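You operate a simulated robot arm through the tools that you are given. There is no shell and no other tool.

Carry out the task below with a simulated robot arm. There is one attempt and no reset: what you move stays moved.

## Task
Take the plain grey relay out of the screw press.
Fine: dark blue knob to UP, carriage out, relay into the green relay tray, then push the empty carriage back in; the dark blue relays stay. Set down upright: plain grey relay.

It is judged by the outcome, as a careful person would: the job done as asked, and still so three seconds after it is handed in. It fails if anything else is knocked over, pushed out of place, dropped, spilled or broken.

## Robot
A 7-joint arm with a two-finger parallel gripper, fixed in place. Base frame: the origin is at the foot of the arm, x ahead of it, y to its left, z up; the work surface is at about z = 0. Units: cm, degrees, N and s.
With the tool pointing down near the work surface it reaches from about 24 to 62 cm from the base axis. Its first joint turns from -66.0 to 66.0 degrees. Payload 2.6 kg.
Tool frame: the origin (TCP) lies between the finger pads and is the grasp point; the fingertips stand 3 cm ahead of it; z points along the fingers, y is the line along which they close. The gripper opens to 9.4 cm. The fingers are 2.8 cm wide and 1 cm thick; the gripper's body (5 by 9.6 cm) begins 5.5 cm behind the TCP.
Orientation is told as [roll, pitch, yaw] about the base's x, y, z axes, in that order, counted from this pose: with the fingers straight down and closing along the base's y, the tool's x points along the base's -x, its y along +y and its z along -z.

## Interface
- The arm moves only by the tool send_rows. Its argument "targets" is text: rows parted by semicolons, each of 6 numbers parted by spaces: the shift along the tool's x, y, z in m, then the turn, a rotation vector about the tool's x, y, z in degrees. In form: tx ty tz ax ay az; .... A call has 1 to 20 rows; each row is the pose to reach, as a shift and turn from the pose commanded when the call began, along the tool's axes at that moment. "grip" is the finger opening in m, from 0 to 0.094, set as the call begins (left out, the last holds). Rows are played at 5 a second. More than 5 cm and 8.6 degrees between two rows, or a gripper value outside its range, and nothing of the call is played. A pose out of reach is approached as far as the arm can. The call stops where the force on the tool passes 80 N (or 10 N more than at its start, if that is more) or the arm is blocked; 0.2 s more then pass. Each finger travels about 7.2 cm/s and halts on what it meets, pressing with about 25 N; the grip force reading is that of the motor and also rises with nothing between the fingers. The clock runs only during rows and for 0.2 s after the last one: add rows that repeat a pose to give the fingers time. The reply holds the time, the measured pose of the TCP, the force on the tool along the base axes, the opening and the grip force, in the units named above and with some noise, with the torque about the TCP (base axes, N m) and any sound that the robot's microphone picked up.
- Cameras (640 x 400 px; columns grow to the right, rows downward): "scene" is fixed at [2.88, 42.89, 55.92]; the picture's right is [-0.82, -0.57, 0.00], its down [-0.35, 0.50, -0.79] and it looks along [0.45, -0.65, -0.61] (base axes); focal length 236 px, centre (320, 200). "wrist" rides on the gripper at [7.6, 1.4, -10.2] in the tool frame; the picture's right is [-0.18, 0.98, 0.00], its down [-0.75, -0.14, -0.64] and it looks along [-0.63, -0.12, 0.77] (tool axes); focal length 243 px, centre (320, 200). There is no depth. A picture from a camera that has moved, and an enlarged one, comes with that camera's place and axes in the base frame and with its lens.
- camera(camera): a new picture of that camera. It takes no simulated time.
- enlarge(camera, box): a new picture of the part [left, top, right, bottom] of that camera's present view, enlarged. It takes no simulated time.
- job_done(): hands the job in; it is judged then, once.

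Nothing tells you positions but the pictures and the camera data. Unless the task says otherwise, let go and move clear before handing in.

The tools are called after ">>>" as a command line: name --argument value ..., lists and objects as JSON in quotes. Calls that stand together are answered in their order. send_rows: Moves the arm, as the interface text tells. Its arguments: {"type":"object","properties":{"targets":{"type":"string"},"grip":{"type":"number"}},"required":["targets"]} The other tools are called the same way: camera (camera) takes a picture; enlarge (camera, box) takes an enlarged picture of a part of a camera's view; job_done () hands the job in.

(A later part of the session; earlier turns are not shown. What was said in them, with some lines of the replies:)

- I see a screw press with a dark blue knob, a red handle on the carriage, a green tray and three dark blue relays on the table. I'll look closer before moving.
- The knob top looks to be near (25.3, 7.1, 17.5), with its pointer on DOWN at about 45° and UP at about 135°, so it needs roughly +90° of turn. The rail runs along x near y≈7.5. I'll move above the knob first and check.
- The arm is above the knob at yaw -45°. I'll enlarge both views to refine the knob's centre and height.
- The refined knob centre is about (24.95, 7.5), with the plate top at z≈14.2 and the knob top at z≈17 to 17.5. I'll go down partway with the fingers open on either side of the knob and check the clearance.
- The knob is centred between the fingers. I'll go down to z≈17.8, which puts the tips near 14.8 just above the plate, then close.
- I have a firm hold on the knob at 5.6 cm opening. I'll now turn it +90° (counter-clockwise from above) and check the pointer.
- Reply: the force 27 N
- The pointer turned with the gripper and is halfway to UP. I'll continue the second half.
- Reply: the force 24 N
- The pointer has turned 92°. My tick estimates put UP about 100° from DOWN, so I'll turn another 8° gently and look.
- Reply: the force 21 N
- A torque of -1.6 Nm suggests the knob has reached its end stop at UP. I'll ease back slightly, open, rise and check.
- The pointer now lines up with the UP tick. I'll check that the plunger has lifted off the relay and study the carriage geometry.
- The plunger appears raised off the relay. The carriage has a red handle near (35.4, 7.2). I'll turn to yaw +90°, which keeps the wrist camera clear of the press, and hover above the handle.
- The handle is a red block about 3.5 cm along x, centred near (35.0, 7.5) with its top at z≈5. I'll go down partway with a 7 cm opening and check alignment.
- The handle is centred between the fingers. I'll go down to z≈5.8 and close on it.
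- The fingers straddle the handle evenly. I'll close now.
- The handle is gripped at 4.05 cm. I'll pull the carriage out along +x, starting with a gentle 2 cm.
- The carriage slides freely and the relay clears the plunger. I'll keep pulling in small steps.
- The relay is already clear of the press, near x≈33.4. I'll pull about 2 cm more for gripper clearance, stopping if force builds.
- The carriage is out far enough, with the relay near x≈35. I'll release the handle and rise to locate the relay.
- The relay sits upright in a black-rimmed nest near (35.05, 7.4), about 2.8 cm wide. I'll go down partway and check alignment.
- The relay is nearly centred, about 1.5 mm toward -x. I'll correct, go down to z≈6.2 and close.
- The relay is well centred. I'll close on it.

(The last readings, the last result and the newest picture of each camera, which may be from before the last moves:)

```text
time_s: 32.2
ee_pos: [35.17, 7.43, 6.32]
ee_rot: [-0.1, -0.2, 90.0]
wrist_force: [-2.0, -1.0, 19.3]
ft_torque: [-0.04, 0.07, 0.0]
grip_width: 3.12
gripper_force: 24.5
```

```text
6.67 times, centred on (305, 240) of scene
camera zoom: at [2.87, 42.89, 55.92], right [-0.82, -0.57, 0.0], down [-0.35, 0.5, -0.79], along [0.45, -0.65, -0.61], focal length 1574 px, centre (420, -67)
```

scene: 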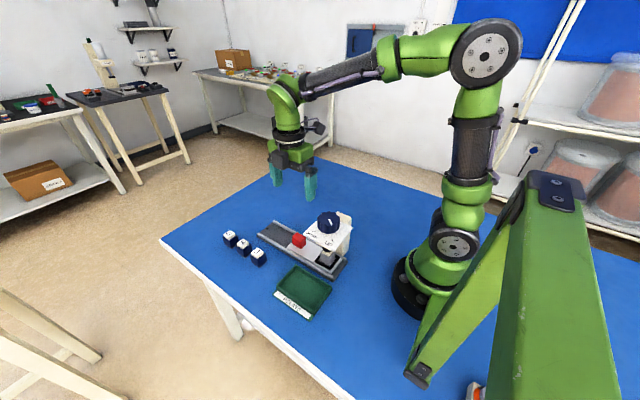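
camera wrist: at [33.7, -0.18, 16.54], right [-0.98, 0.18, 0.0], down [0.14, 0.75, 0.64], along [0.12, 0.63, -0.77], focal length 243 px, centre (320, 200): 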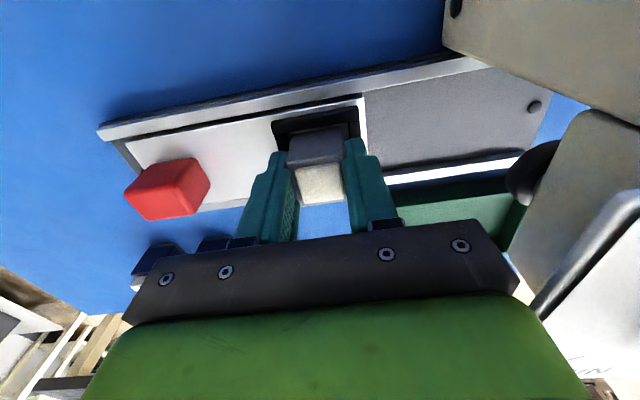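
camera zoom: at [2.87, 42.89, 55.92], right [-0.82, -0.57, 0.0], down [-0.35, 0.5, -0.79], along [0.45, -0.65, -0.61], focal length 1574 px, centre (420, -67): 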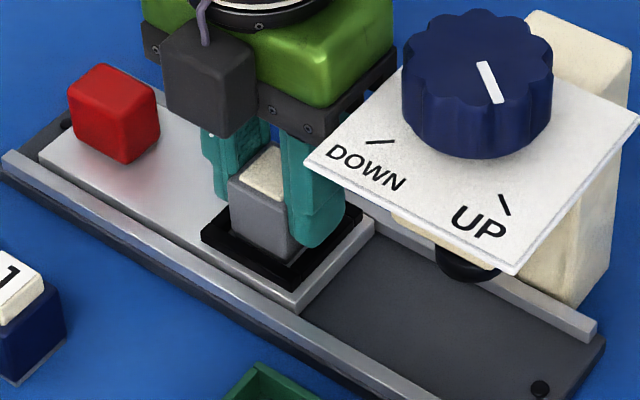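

The grip reads 3.12 cm with a 19 N upward force, so the tips may be touching the nest rim. I'll lift slightly and check the hold.

>>> send_rows --targets "0 0 -0.001 0 0 0; 0 0 -0.002 0 0 0; 0 0 -0.003 0 0 0; 0 0 -0.003 0 0 0; 0 0 -0.003 0 0 0"

>>> enlarge --camera "scene" --box '[270, 210, 340, 270]'

>>> enlarge --camera "wrist" --box '[220, 70, 420, 230]'

```text
time_s: 33.4
ee_pos: [34.83, 7.39, 6.58]
ee_rot: [0.1, -0.2, 89.9]
wrist_force: [-0.3, 0.0, 0.1]
ft_torque: [-0.01, -0.01, -0.01]
grip_width: 3.12
gripper_force: 25.1
```

```text
6.67 times, centred on (305, 240) of scene
camera zoom: at [2.88, 42.89, 55.92], right [-0.82, -0.57, 0.0], down [-0.35, 0.5, -0.79], along [0.45, -0.65, -0.61], focal length 1574 px, centre (420, -67)
```

zoom: 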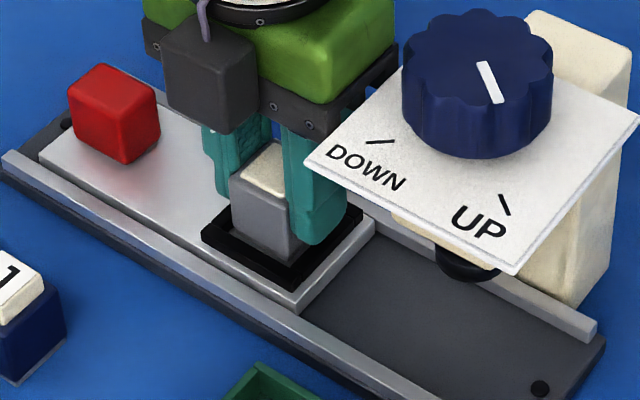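

```text
2.50 times, centred on (320, 150) of wrist
camera zoom: at [33.63, -0.18, 16.79], right [-0.98, 0.18, 0.0], down [0.14, 0.75, 0.64], along [0.12, 0.63, -0.77], focal length 606 px, centre (320, 325)
```

zoom: 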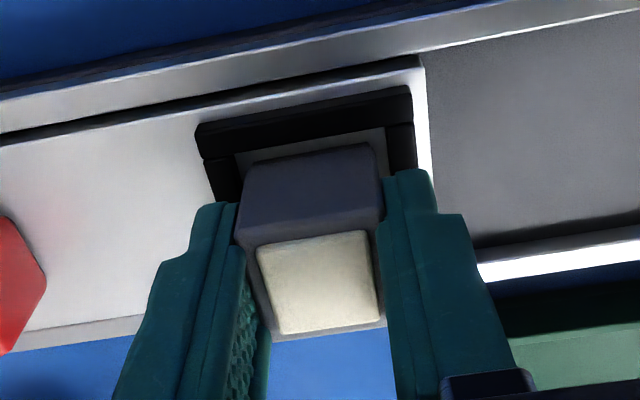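

The contact force is gone and the relay is held. I'll lift straight up slowly.

>>> send_rows --targets "0 0 -0.004 0 0 0; 0 0 -0.01 0 0 0; 0 0 -0.018 0 0 0; 0 0 -0.028 0 0 0; 0 0 -0.04 0 0 0; 0 0 -0.05 0 0 0; 0 0 -0.05 0 0 0"

>>> enlarge --camera "scene" --box '[250, 190, 350, 330]'

>>> camera --camera "wrist"

```text
time_s: 35.0
ee_pos: [35.04, 7.43, 11.49]
ee_rot: [0.0, -0.1, 89.9]
wrist_force: [-0.1, -0.1, -0.4]
ft_torque: [0.01, 0.04, -0.02]
grip_width: 3.11
gripper_force: 25.0
```

```text
2.86 times, centred on (300, 260) of scene
camera zoom: at [2.88, 42.89, 55.92], right [-0.82, -0.57, 0.0], down [-0.35, 0.5, -0.79], along [0.45, -0.65, -0.61], focal length 675 px, centre (377, 29)
```

zoom: 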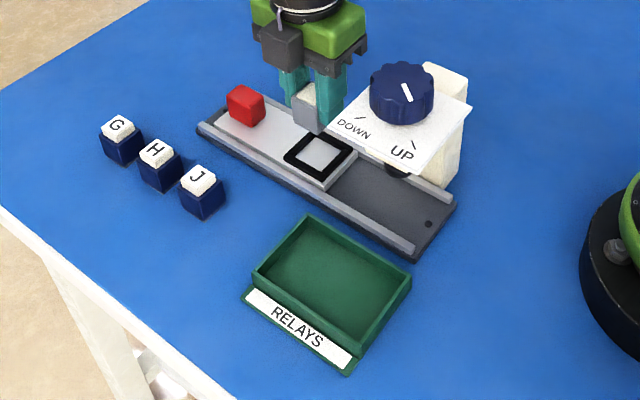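

```text
taken
camera wrist: at [33.66, -0.18, 21.77], right [-0.98, 0.19, 0.0], down [0.14, 0.75, 0.64], along [0.12, 0.63, -0.77], focal length 243 px, centre (320, 200)
```

wrist: 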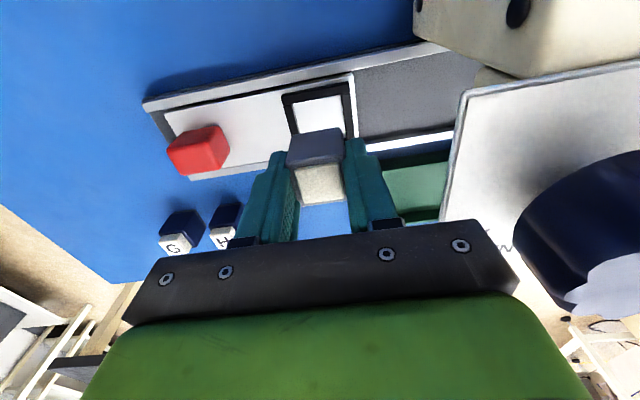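

The relay is out and hanging upright. The tray spans about x 19.6 to 31.3 and y 13.4 to 21. To keep the wrist camera and gripper body away from the press when placing, I'll turn toward yaw -90° while well above everything.

>>> send_rows --targets "0 0 -0.015 0 0 0; 0 0 -0.03 0 0 0; 0 0 -0.045 0 0 6; -0.005 0 -0.06 0 0 13; -0.01 0 -0.07 0 0 20; -0.015 0 -0.08 0 0 27; -0.02 0 -0.085 0 0 34; -0.025 0 -0.085 0 0 41; -0.03 0 -0.085 0 0 48; -0.035 0 -0.085 0 0 55; -0.04 0 -0.085 0 0 62; -0.046 0 -0.085 0 0 69; -0.046 0 -0.085 0 0 76; -0.046 0 -0.085 0 0 83; -0.046 0 -0.085 0 0 90; -0.046 0 -0.085 0 0 90"

>>> camera --camera "wrist"

```text
time_s: 38.4
ee_pos: [34.97, 12.0, 20.0]
ee_rot: [0.1, 0.0, -0.3]
wrist_force: [0.4, 0.9, -1.1]
ft_torque: [0.01, 0.01, -0.02]
grip_width: 3.14
gripper_force: 24.7
```

```text
taken
camera wrist: at [27.5, 13.46, 30.28], right [0.19, 0.98, 0.0], down [0.75, -0.14, 0.64], along [0.63, -0.12, -0.77], focal length 243 px, centre (320, 200)
```

wrist: 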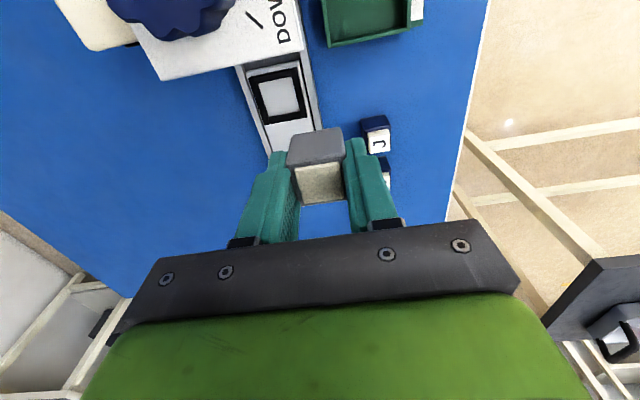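

Now I'll rotate the remaining 90° while moving over the tray.

>>> send_rows --targets "0.005 0.005 0 0 0 6; 0.01 0.01 0 0 0 12; 0.015 0.015 0 0 0 19; 0.02 0.02 0 0 0 26; 0.025 0.025 0 0 0 33; 0.03 0.03 0 0 0 40; 0.035 0.035 0 0 0 47; 0.04 0.04 0 0 0 54; 0.045 0.045 0 0 0 61; 0.05 0.05 0 0 0 68; 0.055 0.052 0 0 0 75; 0.06 0.052 0 0 0 82; 0.066 0.052 0 0 0 86; 0.07 0.052 0 0 0 90; 0.07 0.052 0 0 0 90"

>>> camera --camera "wrist"

>>> camera --camera "scene"

```text
time_s: 41.6
ee_pos: [28.1, 17.21, 20.13]
ee_rot: [0.0, 0.1, -90.2]
wrist_force: [-0.3, -0.1, -1.2]
ft_torque: [0.0, 0.0, -0.01]
grip_width: 3.13
gripper_force: 24.9
```

```text
taken
camera wrist: at [29.53, 24.85, 30.33], right [0.98, -0.19, 0.0], down [-0.14, -0.75, 0.64], along [-0.12, -0.63, -0.77], focal length 243 px, centre (320, 200)
```

wrist: 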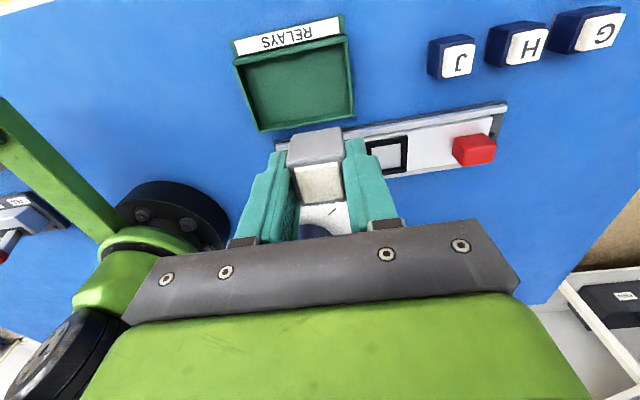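

```text
taken
```

scene: 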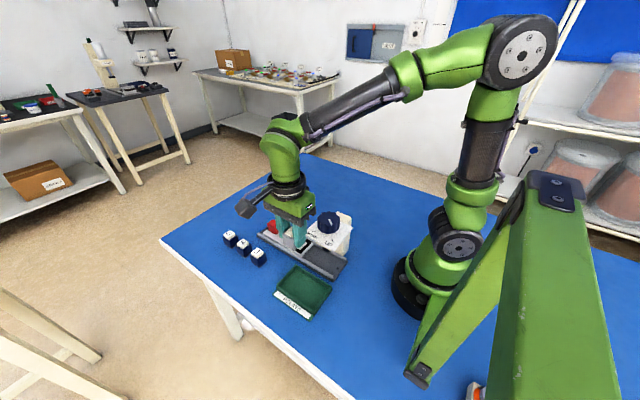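

Yaw -90° is reached and the tray centre is near (25.7, 17.4). I'll lower toward (26.5, 17.4), stopping well above the rim to check.

>>> send_rows --targets "0.002 -0.008 0.01 0 0 0; 0.002 -0.0155 0.03 0 0 0; 0.002 -0.0155 0.05 0 0 0; 0.002 -0.0155 0.07 0 0 0; 0.002 -0.0155 0.09 0 0 0; 0.002 -0.0155 0.1 0 0 0; 0.002 -0.0155 0.1 0 0 0"

>>> enlarge --camera "scene" --box '[230, 200, 370, 330]'

>>> camera --camera "wrist"

```text
time_s: 43.2
ee_pos: [26.37, 17.3, 10.01]
ee_rot: [0.0, 0.1, -90.1]
wrist_force: [0.1, 0.0, -0.6]
ft_torque: [0.01, -0.01, 0.02]
grip_width: 3.12
gripper_force: 24.7
```

```text
3.08 times, centred on (300, 265) of scene
camera zoom: at [2.88, 42.89, 55.92], right [-0.82, -0.57, 0.0], down [-0.35, 0.5, -0.79], along [0.45, -0.65, -0.61], focal length 727 px, centre (382, 0)
```

zoom: 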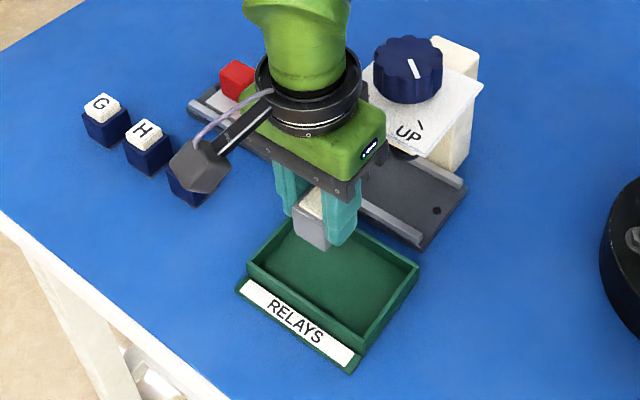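

```text
taken
camera wrist: at [27.95, 25.04, 20.31], right [0.98, -0.18, 0.0], down [-0.14, -0.75, 0.64], along [-0.12, -0.63, -0.77], focal length 243 px, centre (320, 200)
```

wrist: 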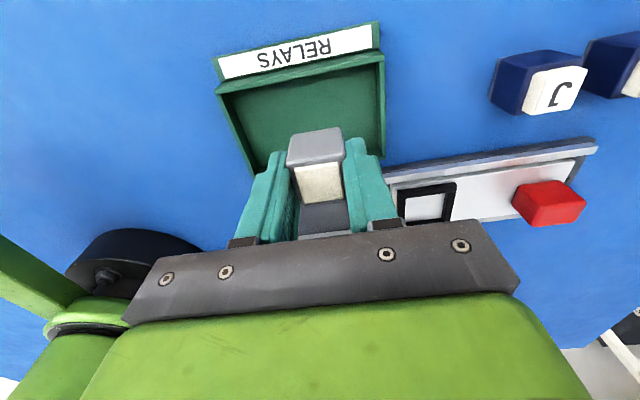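

The relay hangs over the tray with good side margins. I'll nudge 5 mm toward -x and lower in small steps, watching for contact.

>>> send_rows --targets "0 -0.005 0.01 0 0 0; 0 -0.005 0.02 0 0 0; 0 -0.005 0.03 0 0 0; 0 -0.005 0.038 0 0 0; 0 -0.005 0.044 0 0 0; 0 -0.005 0.044 0 0 0"

>>> enlarge --camera "scene" --box '[260, 230, 350, 330]'

>>> camera --camera "wrist"

```text
time_s: 44.6
ee_pos: [26.02, 17.41, 5.66]
ee_rot: [0.0, 0.1, -90.0]
wrist_force: [-0.1, 0.1, -1.2]
ft_torque: [0.03, -0.03, -0.02]
grip_width: 3.12
gripper_force: 25.0
```

```text
4.00 times, centred on (305, 280) of scene
camera zoom: at [2.88, 42.89, 55.92], right [-0.82, -0.57, 0.0], down [-0.35, 0.5, -0.79], along [0.45, -0.65, -0.61], focal length 944 px, centre (380, -120)
```

zoom: 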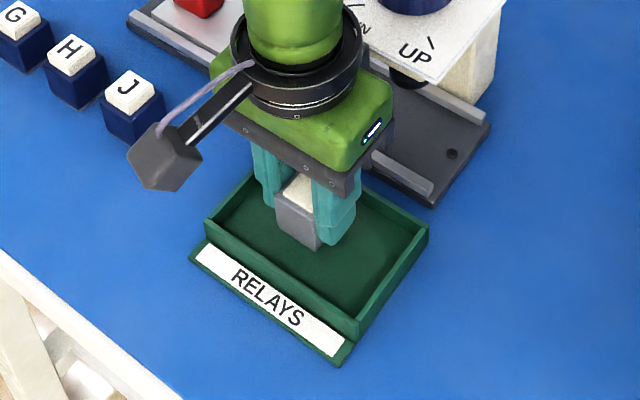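

```text
taken
camera wrist: at [27.52, 25.04, 15.91], right [0.98, -0.18, 0.0], down [-0.14, -0.75, 0.64], along [-0.12, -0.63, -0.77], focal length 243 px, centre (320, 200)
```

wrist: 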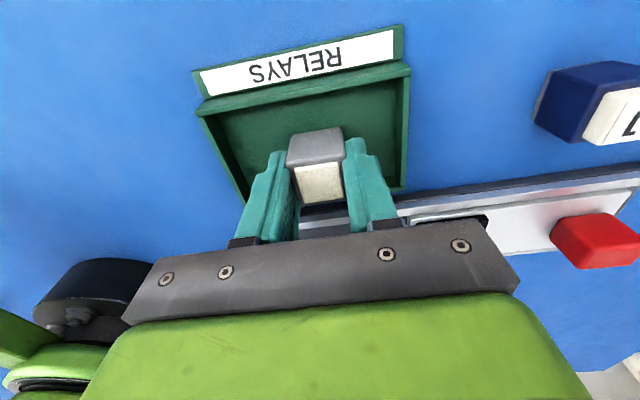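

Still no contact. I'll continue in small increments and check the force after each.

>>> send_rows --targets "0 0 0.002 0 0 0; 0 0 0.004 0 0 0; 0 0 0.004 0 0 0"

>>> send_rows --targets "0 0 0.0015 0 0 0; 0 0 0.003 0 0 0; 0 0 0.003 0 0 0"

```text
time_s: 45.4
ee_pos: [25.99, 17.46, 5.28]
ee_rot: [-0.1, 0.2, -90.1]
wrist_force: [0.8, -0.3, -0.6]
ft_torque: [0.03, -0.01, 0.02]
grip_width: 3.14
gripper_force: 25.4
```

```text
time_s: 46.2
ee_pos: [26.04, 17.41, 4.84]
ee_rot: [-0.1, 0.0, -90.1]
wrist_force: [-1.1, -0.5, -1.6]
ft_torque: [0.02, -0.02, 0.0]
grip_width: 3.12
gripper_force: 25.5
```

>>> enlarge --camera "scene" --box '[275, 250, 345, 320]'

>>> enlarge --camera "wrist" --box '[180, 20, 440, 220]'

```text
5.71 times, centred on (310, 285) of scene
camera zoom: at [2.88, 42.89, 55.92], right [-0.82, -0.57, 0.0], down [-0.35, 0.5, -0.79], along [0.45, -0.65, -0.61], focal length 1349 px, centre (377, -286)
```

zoom: 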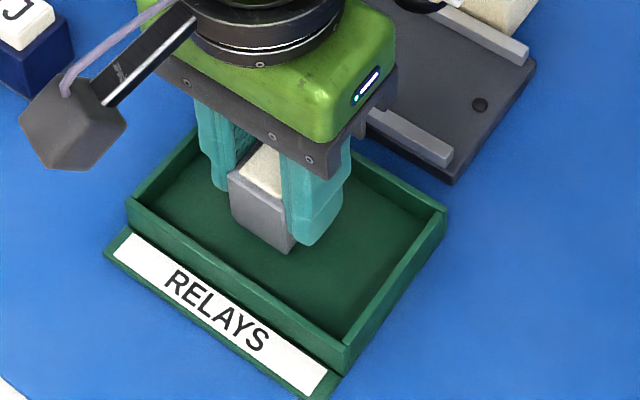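

```text
2.00 times, centred on (310, 120) of wrist
camera zoom: at [27.51, 25.03, 15.21], right [0.98, -0.19, 0.0], down [-0.14, -0.75, 0.64], along [-0.12, -0.63, -0.77], focal length 485 px, centre (340, 360)
```

zoom: 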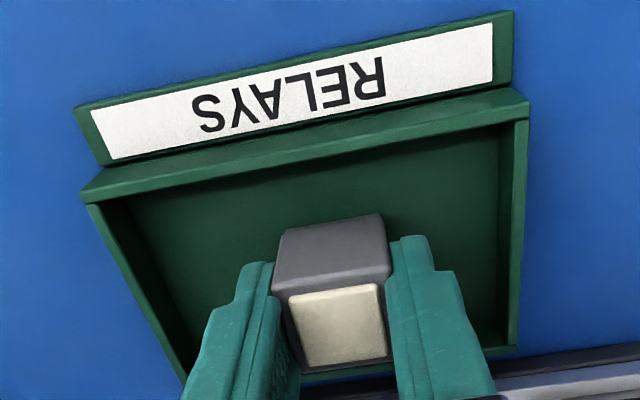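

The relay bottom looks under 1 cm above the tray floor. I'll keep lowering in 2 to 3 mm steps.

>>> send_rows --targets "0 0 0.0015 0 0 0; 0 0 0.003 0 0 0; 0 0 0.003 0 0 0"

>>> send_rows --targets "0 0 0.001 0 0 0; 0 0 0.002 0 0 0; 0 0 0.002 0 0 0"

```text
time_s: 47.0
ee_pos: [25.98, 17.45, 4.69]
ee_rot: [0.0, 0.1, -90.1]
wrist_force: [-6.5, -0.9, 23.0]
ft_torque: [-0.23, 0.23, -0.05]
grip_width: 3.12
gripper_force: 24.7
```

```text
time_s: 47.8
ee_pos: [26.04, 17.42, 4.68]
ee_rot: [0.2, 0.2, -90.1]
wrist_force: [-14.6, -9.4, 65.1]
ft_torque: [-0.34, 0.48, -0.04]
grip_width: 3.15
gripper_force: 25.0
```

The relay has made contact with the tray floor at TCP z≈4.7. I'll ease off the pressure, then open.

>>> send_rows --targets "0 0 -0.0015 0 0 0; 0 0 -0.003 0 0 0; 0 0 -0.003 0 0 0"

```text
time_s: 48.6
ee_pos: [26.05, 17.36, 4.58]
ee_rot: [0.0, 0.0, -90.0]
wrist_force: [1.8, 0.6, 6.0]
ft_torque: [0.16, -0.07, -0.03]
grip_width: 3.16
gripper_force: 24.4
```

Only a light contact of about 6 N remains. I'll open modestly to stay clear of the tray walls, then look.

>>> send_rows --targets "0 0 0 0 0 0; 0 0 0 0 0 0; 0 0 0 0 0 0; 0 0 0 0 0 0" --grip 0.052

>>> enlarge --camera "scene" --box '[275, 250, 345, 320]'

>>> enlarge --camera "wrist" --box '[180, 20, 440, 220]'

```text
time_s: 49.6
ee_pos: [25.9, 17.36, 4.76]
ee_rot: [0.0, 0.1, -90.1]
wrist_force: [-0.6, 0.5, -0.2]
ft_torque: [0.02, -0.01, 0.0]
grip_width: 5.21
gripper_force: 0.1
```

```text
5.71 times, centred on (310, 285) of scene
camera zoom: at [2.88, 42.89, 55.92], right [-0.82, -0.57, 0.0], down [-0.35, 0.5, -0.79], along [0.45, -0.65, -0.61], focal length 1349 px, centre (377, -286)
```

zoom: 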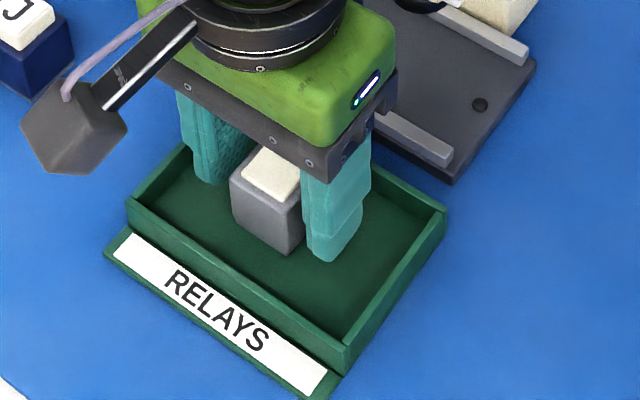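

```text
2.00 times, centred on (310, 120) of wrist
camera zoom: at [27.5, 25.05, 14.99], right [0.98, -0.18, 0.0], down [-0.14, -0.75, 0.64], along [-0.12, -0.63, -0.77], focal length 485 px, centre (340, 360)
```

zoom: 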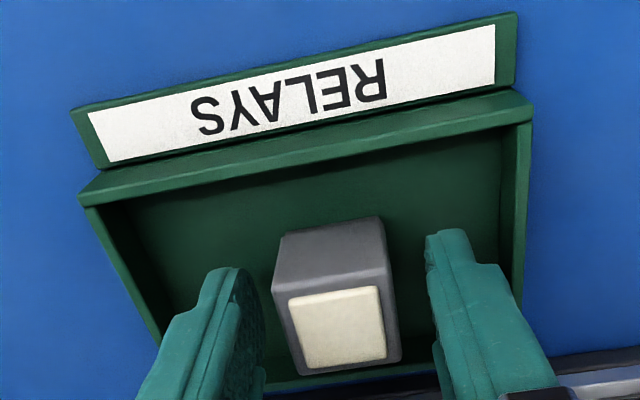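

The relay stands upright in the tray. I'll rise straight up, then travel back over the carriage handle at the same yaw.

>>> send_rows --targets "0 0 -0.01 0 0 0; 0 0 -0.025 0 0 0; 0 0 -0.045 0 0 0; 0 0 -0.07 0 0 0; 0 0 -0.1 0 0 0; 0 0 -0.13 0 0 0; 0 0 -0.15 0 0 0; 0 0 -0.15 0 0 0"

>>> send_rows --targets "-0.01 0.02 0 0 0 0; -0.02 0.045 0 0 0 0; -0.035 0.075 0 0 0 0; -0.05 0.105 0 0 0 0; -0.065 0.135 0 0 0 0; -0.08 0.16 0 0 0 0; -0.092 0.178 0 0 0 0; -0.099 0.186 0 0 0 0; -0.099 0.186 0 0 0 0" --grip 0.07

>>> camera --camera "scene"

>>> camera --camera "wrist"

```text
time_s: 51.4
ee_pos: [26.02, 17.27, 19.72]
ee_rot: [0.0, 0.1, -90.0]
wrist_force: [0.2, -0.7, -0.1]
ft_torque: [-0.01, -0.02, 0.0]
grip_width: 5.19
gripper_force: 0.0
```

```text
time_s: 53.4
ee_pos: [44.7, 7.51, 19.63]
ee_rot: [0.0, 0.1, -89.9]
wrist_force: [-0.5, 0.2, 0.7]
ft_torque: [-0.01, -0.02, -0.03]
grip_width: 7.01
gripper_force: 0.1
```

```text
taken
```

scene: 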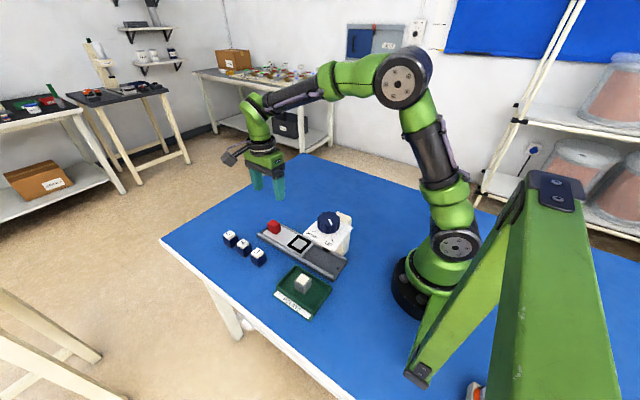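

```text
taken
camera wrist: at [46.1, 15.14, 29.98], right [0.98, -0.18, 0.0], down [-0.14, -0.75, 0.64], along [-0.12, -0.63, -0.77], focal length 243 px, centre (320, 200)
```

wrist: 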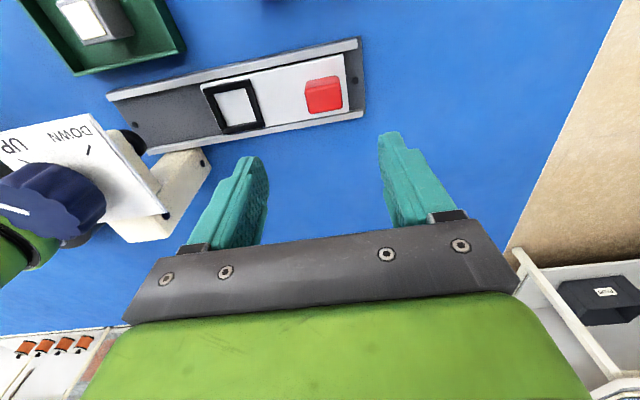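

The relay is in the tray and the carriage is empty. The handle is nearly under the gripper, so I'll go down and check.

>>> send_rows --targets "0 0.002 0.03 0 0 0; 0 0.002 0.06 0 0 0; 0 0.002 0.09 0 0 0; 0 0.002 0.107 0 0 0; 0 0.002 0.107 0 0 0"

>>> camera --camera "wrist"

>>> enlarge --camera "scene" --box '[220, 180, 340, 320]'

```text
time_s: 54.6
ee_pos: [44.77, 7.53, 8.97]
ee_rot: [0.0, 0.1, -90.1]
wrist_force: [-0.5, 0.7, -0.2]
ft_torque: [0.0, -0.03, -0.02]
grip_width: 7.01
gripper_force: 0.0
```

```text
taken
camera wrist: at [46.27, 15.18, 19.22], right [0.98, -0.19, 0.0], down [-0.14, -0.75, 0.64], along [-0.12, -0.63, -0.77], focal length 243 px, centre (320, 200)
```

wrist: 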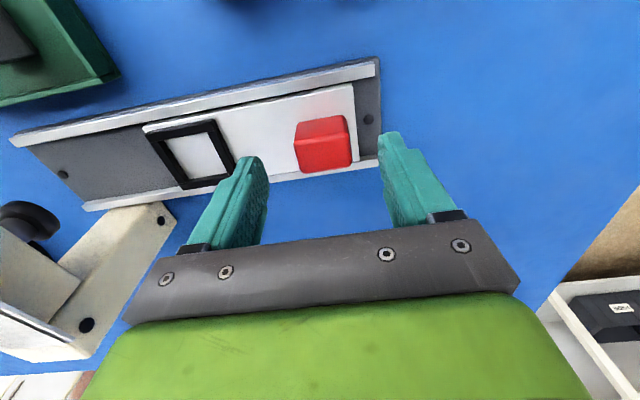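

```text
2.86 times, centred on (280, 250) of scene
camera zoom: at [2.88, 42.89, 55.92], right [-0.82, -0.57, 0.0], down [-0.35, 0.5, -0.79], along [0.45, -0.65, -0.61], focal length 675 px, centre (434, 57)
```

zoom: 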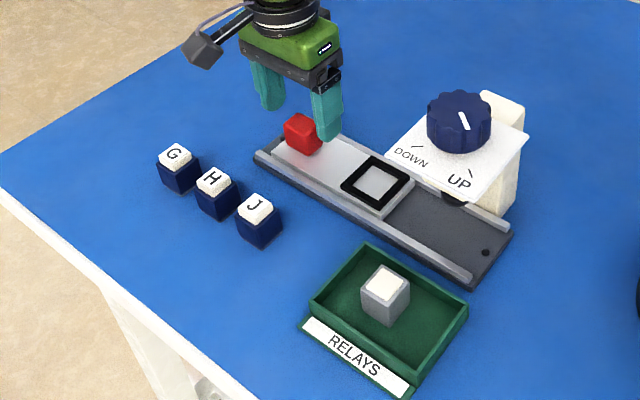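

The handle is centred within a few millimetres. I'll go down to z≈5.8 and close on it.

>>> send_rows --targets "0 0.001 0.01 0 0 0; 0 0.0015 0.02 0 0 0; 0 0.0015 0.028 0 0 0; 0 0.0015 0.0315 0 0 0; 0 0.0015 0.0315 0 0 0"

>>> send_rows --targets "0 0 0 0 0 0; 0 0 0 0 0 0; 0 0 0 0 0 0; 0 0 0 0 0 0; 0 0 0 0 0 0" --grip 0.02

>>> camera --camera "wrist"

```text
time_s: 55.8
ee_pos: [44.92, 7.55, 5.9]
ee_rot: [0.0, 0.2, -90.0]
wrist_force: [-0.5, -0.2, -0.2]
ft_torque: [-0.01, 0.04, 0.04]
grip_width: 6.98
gripper_force: 0.0
```

```text
time_s: 57.0
ee_pos: [44.83, 7.51, 5.78]
ee_rot: [0.0, 0.1, -89.9]
wrist_force: [3.1, 0.6, 0.0]
ft_torque: [-0.16, -0.16, 0.17]
grip_width: 4.01
gripper_force: 44.8
```

```text
taken
camera wrist: at [46.39, 15.14, 16.15], right [0.98, -0.18, 0.0], down [-0.14, -0.75, 0.64], along [-0.12, -0.63, -0.77], focal length 243 px, centre (320, 200)
```

wrist: 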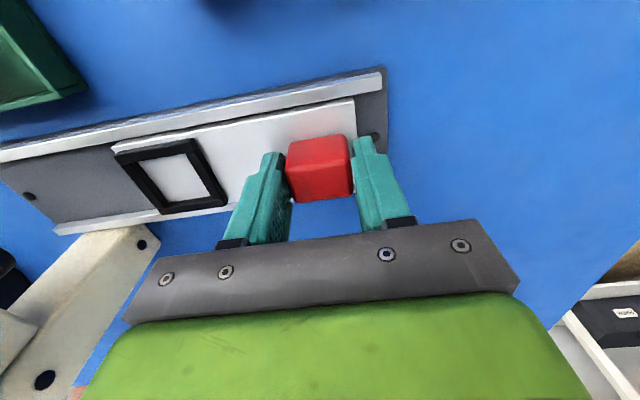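

The handle is gripped. I'll push the carriage back in along -x, in small steps.

>>> send_rows --targets "0 -0.004 0 0 0 0; 0 -0.01 0 0 0 0; 0 -0.016 0 0 0 0; 0 -0.022 0 0 0 0; 0 -0.028 0 0 0 0; 0 -0.034 0 0 0 0; 0 -0.04 0 0 0 0; 0 -0.046 0 0 0 0; 0 -0.052 0 0 0 0; 0 -0.058 0 0 0 0; 0 -0.064 0 0 0 0; 0 -0.07 0 0 0 0; 0 -0.076 0 0 0 0; 0 -0.082 0 0 0 0; 0 -0.087 0 0 0 0; 0 -0.091 0 0 0 0; 0 -0.091 0 0 0 0"

>>> enlarge --camera "scene" --box '[240, 190, 360, 310]'

```text
time_s: 60.6
ee_pos: [35.83, 7.54, 5.89]
ee_rot: [0.0, 0.1, -90.0]
wrist_force: [0.5, 1.7, 11.7]
ft_torque: [-0.74, -0.04, 0.06]
grip_width: 4.01
gripper_force: 45.1
```

```text
3.33 times, centred on (300, 250) of scene
camera zoom: at [2.87, 42.89, 55.92], right [-0.82, -0.57, 0.0], down [-0.35, 0.5, -0.79], along [0.45, -0.65, -0.61], focal length 787 px, centre (387, 33)
```

zoom: 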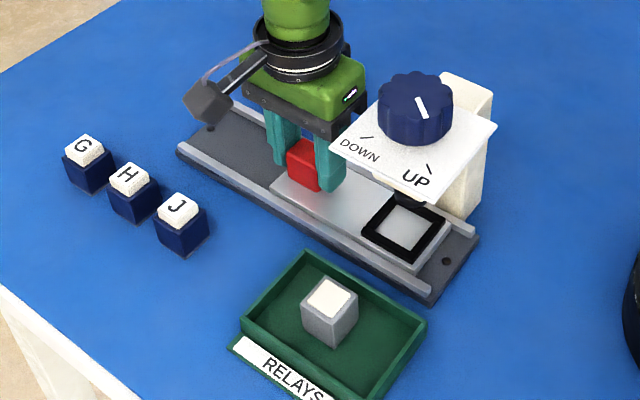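

About 7 mm remains. I'll advance in small steps until I feel the inner stop.

>>> send_rows --targets "0 -0.002 0 0 0 0; 0 -0.004 0 0 0 0; 0 -0.006 0 0 0 0; 0 -0.006 0 0 0 0"

>>> send_rows --targets "0 -0.001 0 0 0 0; 0 -0.002 0 0 0 0; 0 -0.002 0 0 0 0"

>>> enlarge --camera "scene" --box '[240, 190, 360, 310]'

```text
time_s: 61.6
ee_pos: [35.2, 7.56, 5.95]
ee_rot: [0.0, 0.1, -90.1]
wrist_force: [-2.6, 1.5, 12.1]
ft_torque: [-0.02, 0.12, 0.21]
grip_width: 3.98
gripper_force: 45.3
```

```text
time_s: 62.4
ee_pos: [34.98, 7.5, 6.04]
ee_rot: [0.1, 0.1, -90.1]
wrist_force: [-0.7, 1.3, 11.5]
ft_torque: [0.01, -0.22, 0.06]
grip_width: 3.99
gripper_force: 45.2
```

```text
3.33 times, centred on (300, 250) of scene
camera zoom: at [2.87, 42.89, 55.92], right [-0.82, -0.57, 0.0], down [-0.35, 0.5, -0.79], along [0.45, -0.65, -0.61], focal length 787 px, centre (387, 33)
```

zoom: 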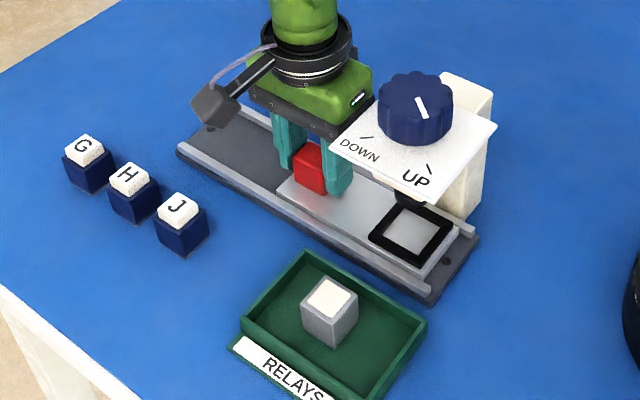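

No stop felt yet, and compared with the first picture there may be 2 to 4 mm left. I'll continue in 1 to 2 mm steps.

>>> send_rows --targets "0 -0.001 0 0 0 0; 0 -0.002 0 0 0 0; 0 -0.002 0 0 0 0"

>>> send_rows --targets "0 -0.001 0 0 0 0; 0 -0.002 0 0 0 0; 0 -0.002 0 0 0 0"

>>> enlarge --camera "scene" --box '[295, 225, 355, 285]'

```text
time_s: 63.2
ee_pos: [34.94, 7.43, 6.0]
ee_rot: [0.3, 0.1, -90.0]
wrist_force: [2.1, 0.2, 41.1]
ft_torque: [-0.39, -0.01, 0.3]
grip_width: 3.84
gripper_force: 43.0
```

```text
time_s: 64.0
ee_pos: [34.96, 7.51, 6.04]
ee_rot: [0.6, 0.2, -90.2]
wrist_force: [14.6, -3.9, 40.6]
ft_torque: [0.04, 1.34, -0.01]
grip_width: 3.6
gripper_force: 45.2
```

```text
6.67 times, centred on (325, 255) of scene
camera zoom: at [2.86, 42.88, 55.93], right [-0.82, -0.57, 0.0], down [-0.35, 0.5, -0.79], along [0.45, -0.65, -0.61], focal length 1574 px, centre (287, -167)
```

zoom: 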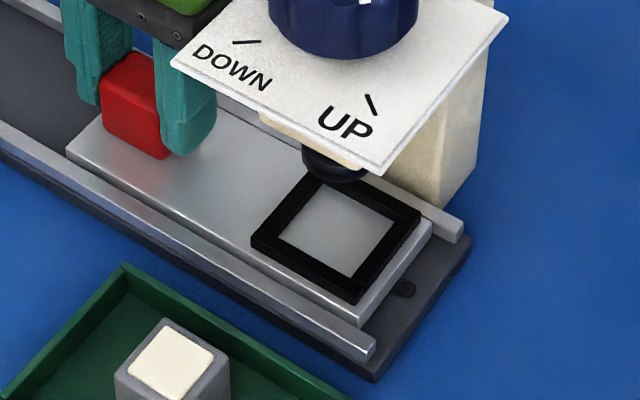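

The carriage is at its inner stop and the picture matches its original position exactly. I'll release the handle, rise and move clear.

>>> send_rows --targets "0 0.002 -0.001 0 0 0; 0 0.002 -0.001 0 0 0; 0 0.002 -0.001 0 0 0; 0 0.002 -0.001 0 0 0" --grip 0.065

>>> send_rows --targets "0 0 -0.01 0 0 0; 0 0 -0.03 0 0 0; 0 0 -0.06 0 0 0; 0 0 -0.1 0 0 0; 0 0 -0.14 0 0 0; 0 0.02 -0.17 0 0 0; 0 0.03 -0.18 0 0 0; 0 0.03 -0.18 0 0 0"

>>> camera --camera "scene"

>>> enlarge --camera "scene" --box '[215, 205, 355, 325]'

>>> camera --camera "wrist"

```text
time_s: 65.0
ee_pos: [34.95, 7.51, 6.03]
ee_rot: [0.3, 0.1, -90.1]
wrist_force: [0.5, -7.9, 36.7]
ft_torque: [-0.25, -1.18, -0.34]
grip_width: 6.53
gripper_force: 0.2
```

```text
time_s: 66.8
ee_pos: [37.9, 7.49, 23.88]
ee_rot: [-0.1, 0.2, -90.0]
wrist_force: [0.3, -0.3, -0.3]
ft_torque: [0.0, 0.03, 0.03]
grip_width: 6.49
gripper_force: 0.1
```

```text
taken
```

scene: 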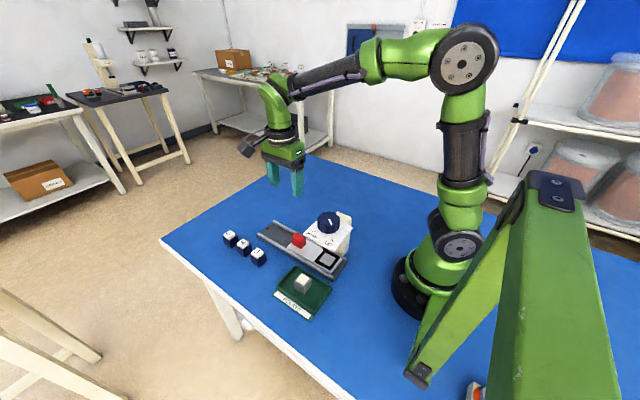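

```text
3.33 times, centred on (285, 265) of scene
camera zoom: at [2.88, 42.89, 55.92], right [-0.82, -0.57, 0.0], down [-0.35, 0.5, -0.79], along [0.45, -0.65, -0.61], focal length 787 px, centre (437, -17)
```

zoom: 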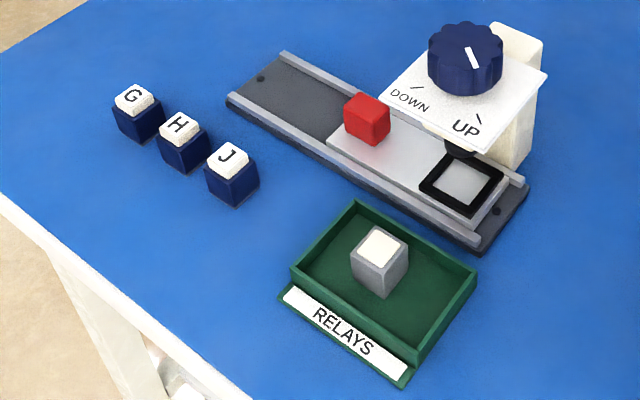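

```text
taken
camera wrist: at [39.37, 15.1, 34.21], right [0.98, -0.19, 0.0], down [-0.14, -0.75, 0.64], along [-0.12, -0.63, -0.77], focal length 243 px, centre (320, 200)
```

wrist: 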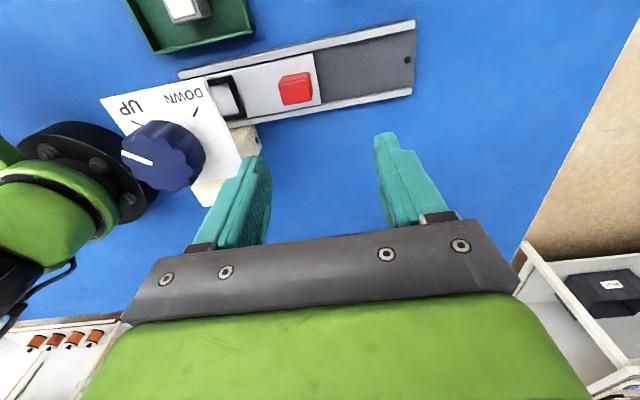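

The final pictures show the knob at UP and the empty carriage fully in. The grey relay stands upright in the green tray, the blue relays are where they started, and the arm is clear. I'm handing in.

>>> job_done

```text
The job is handed in.
```

The plain grey relay is out of the screw press and standing upright in the green relay tray, and I've handed the job in.

- **Knob:** the dark blue knob is turned to UP, lined up with its mark and at its end stop.
- **Carriage:** it is empty and pushed back in to its stop, matching its original position in the pictures.
- **Dark blue relays:** G, H and J are where they started.
- **Arm:** the gripper is open and clear of everything.

While setting the relay down, I pressed it onto the tray floor with about 65 N for a moment before easing off and letting go. The pictures show no tilt or damage.
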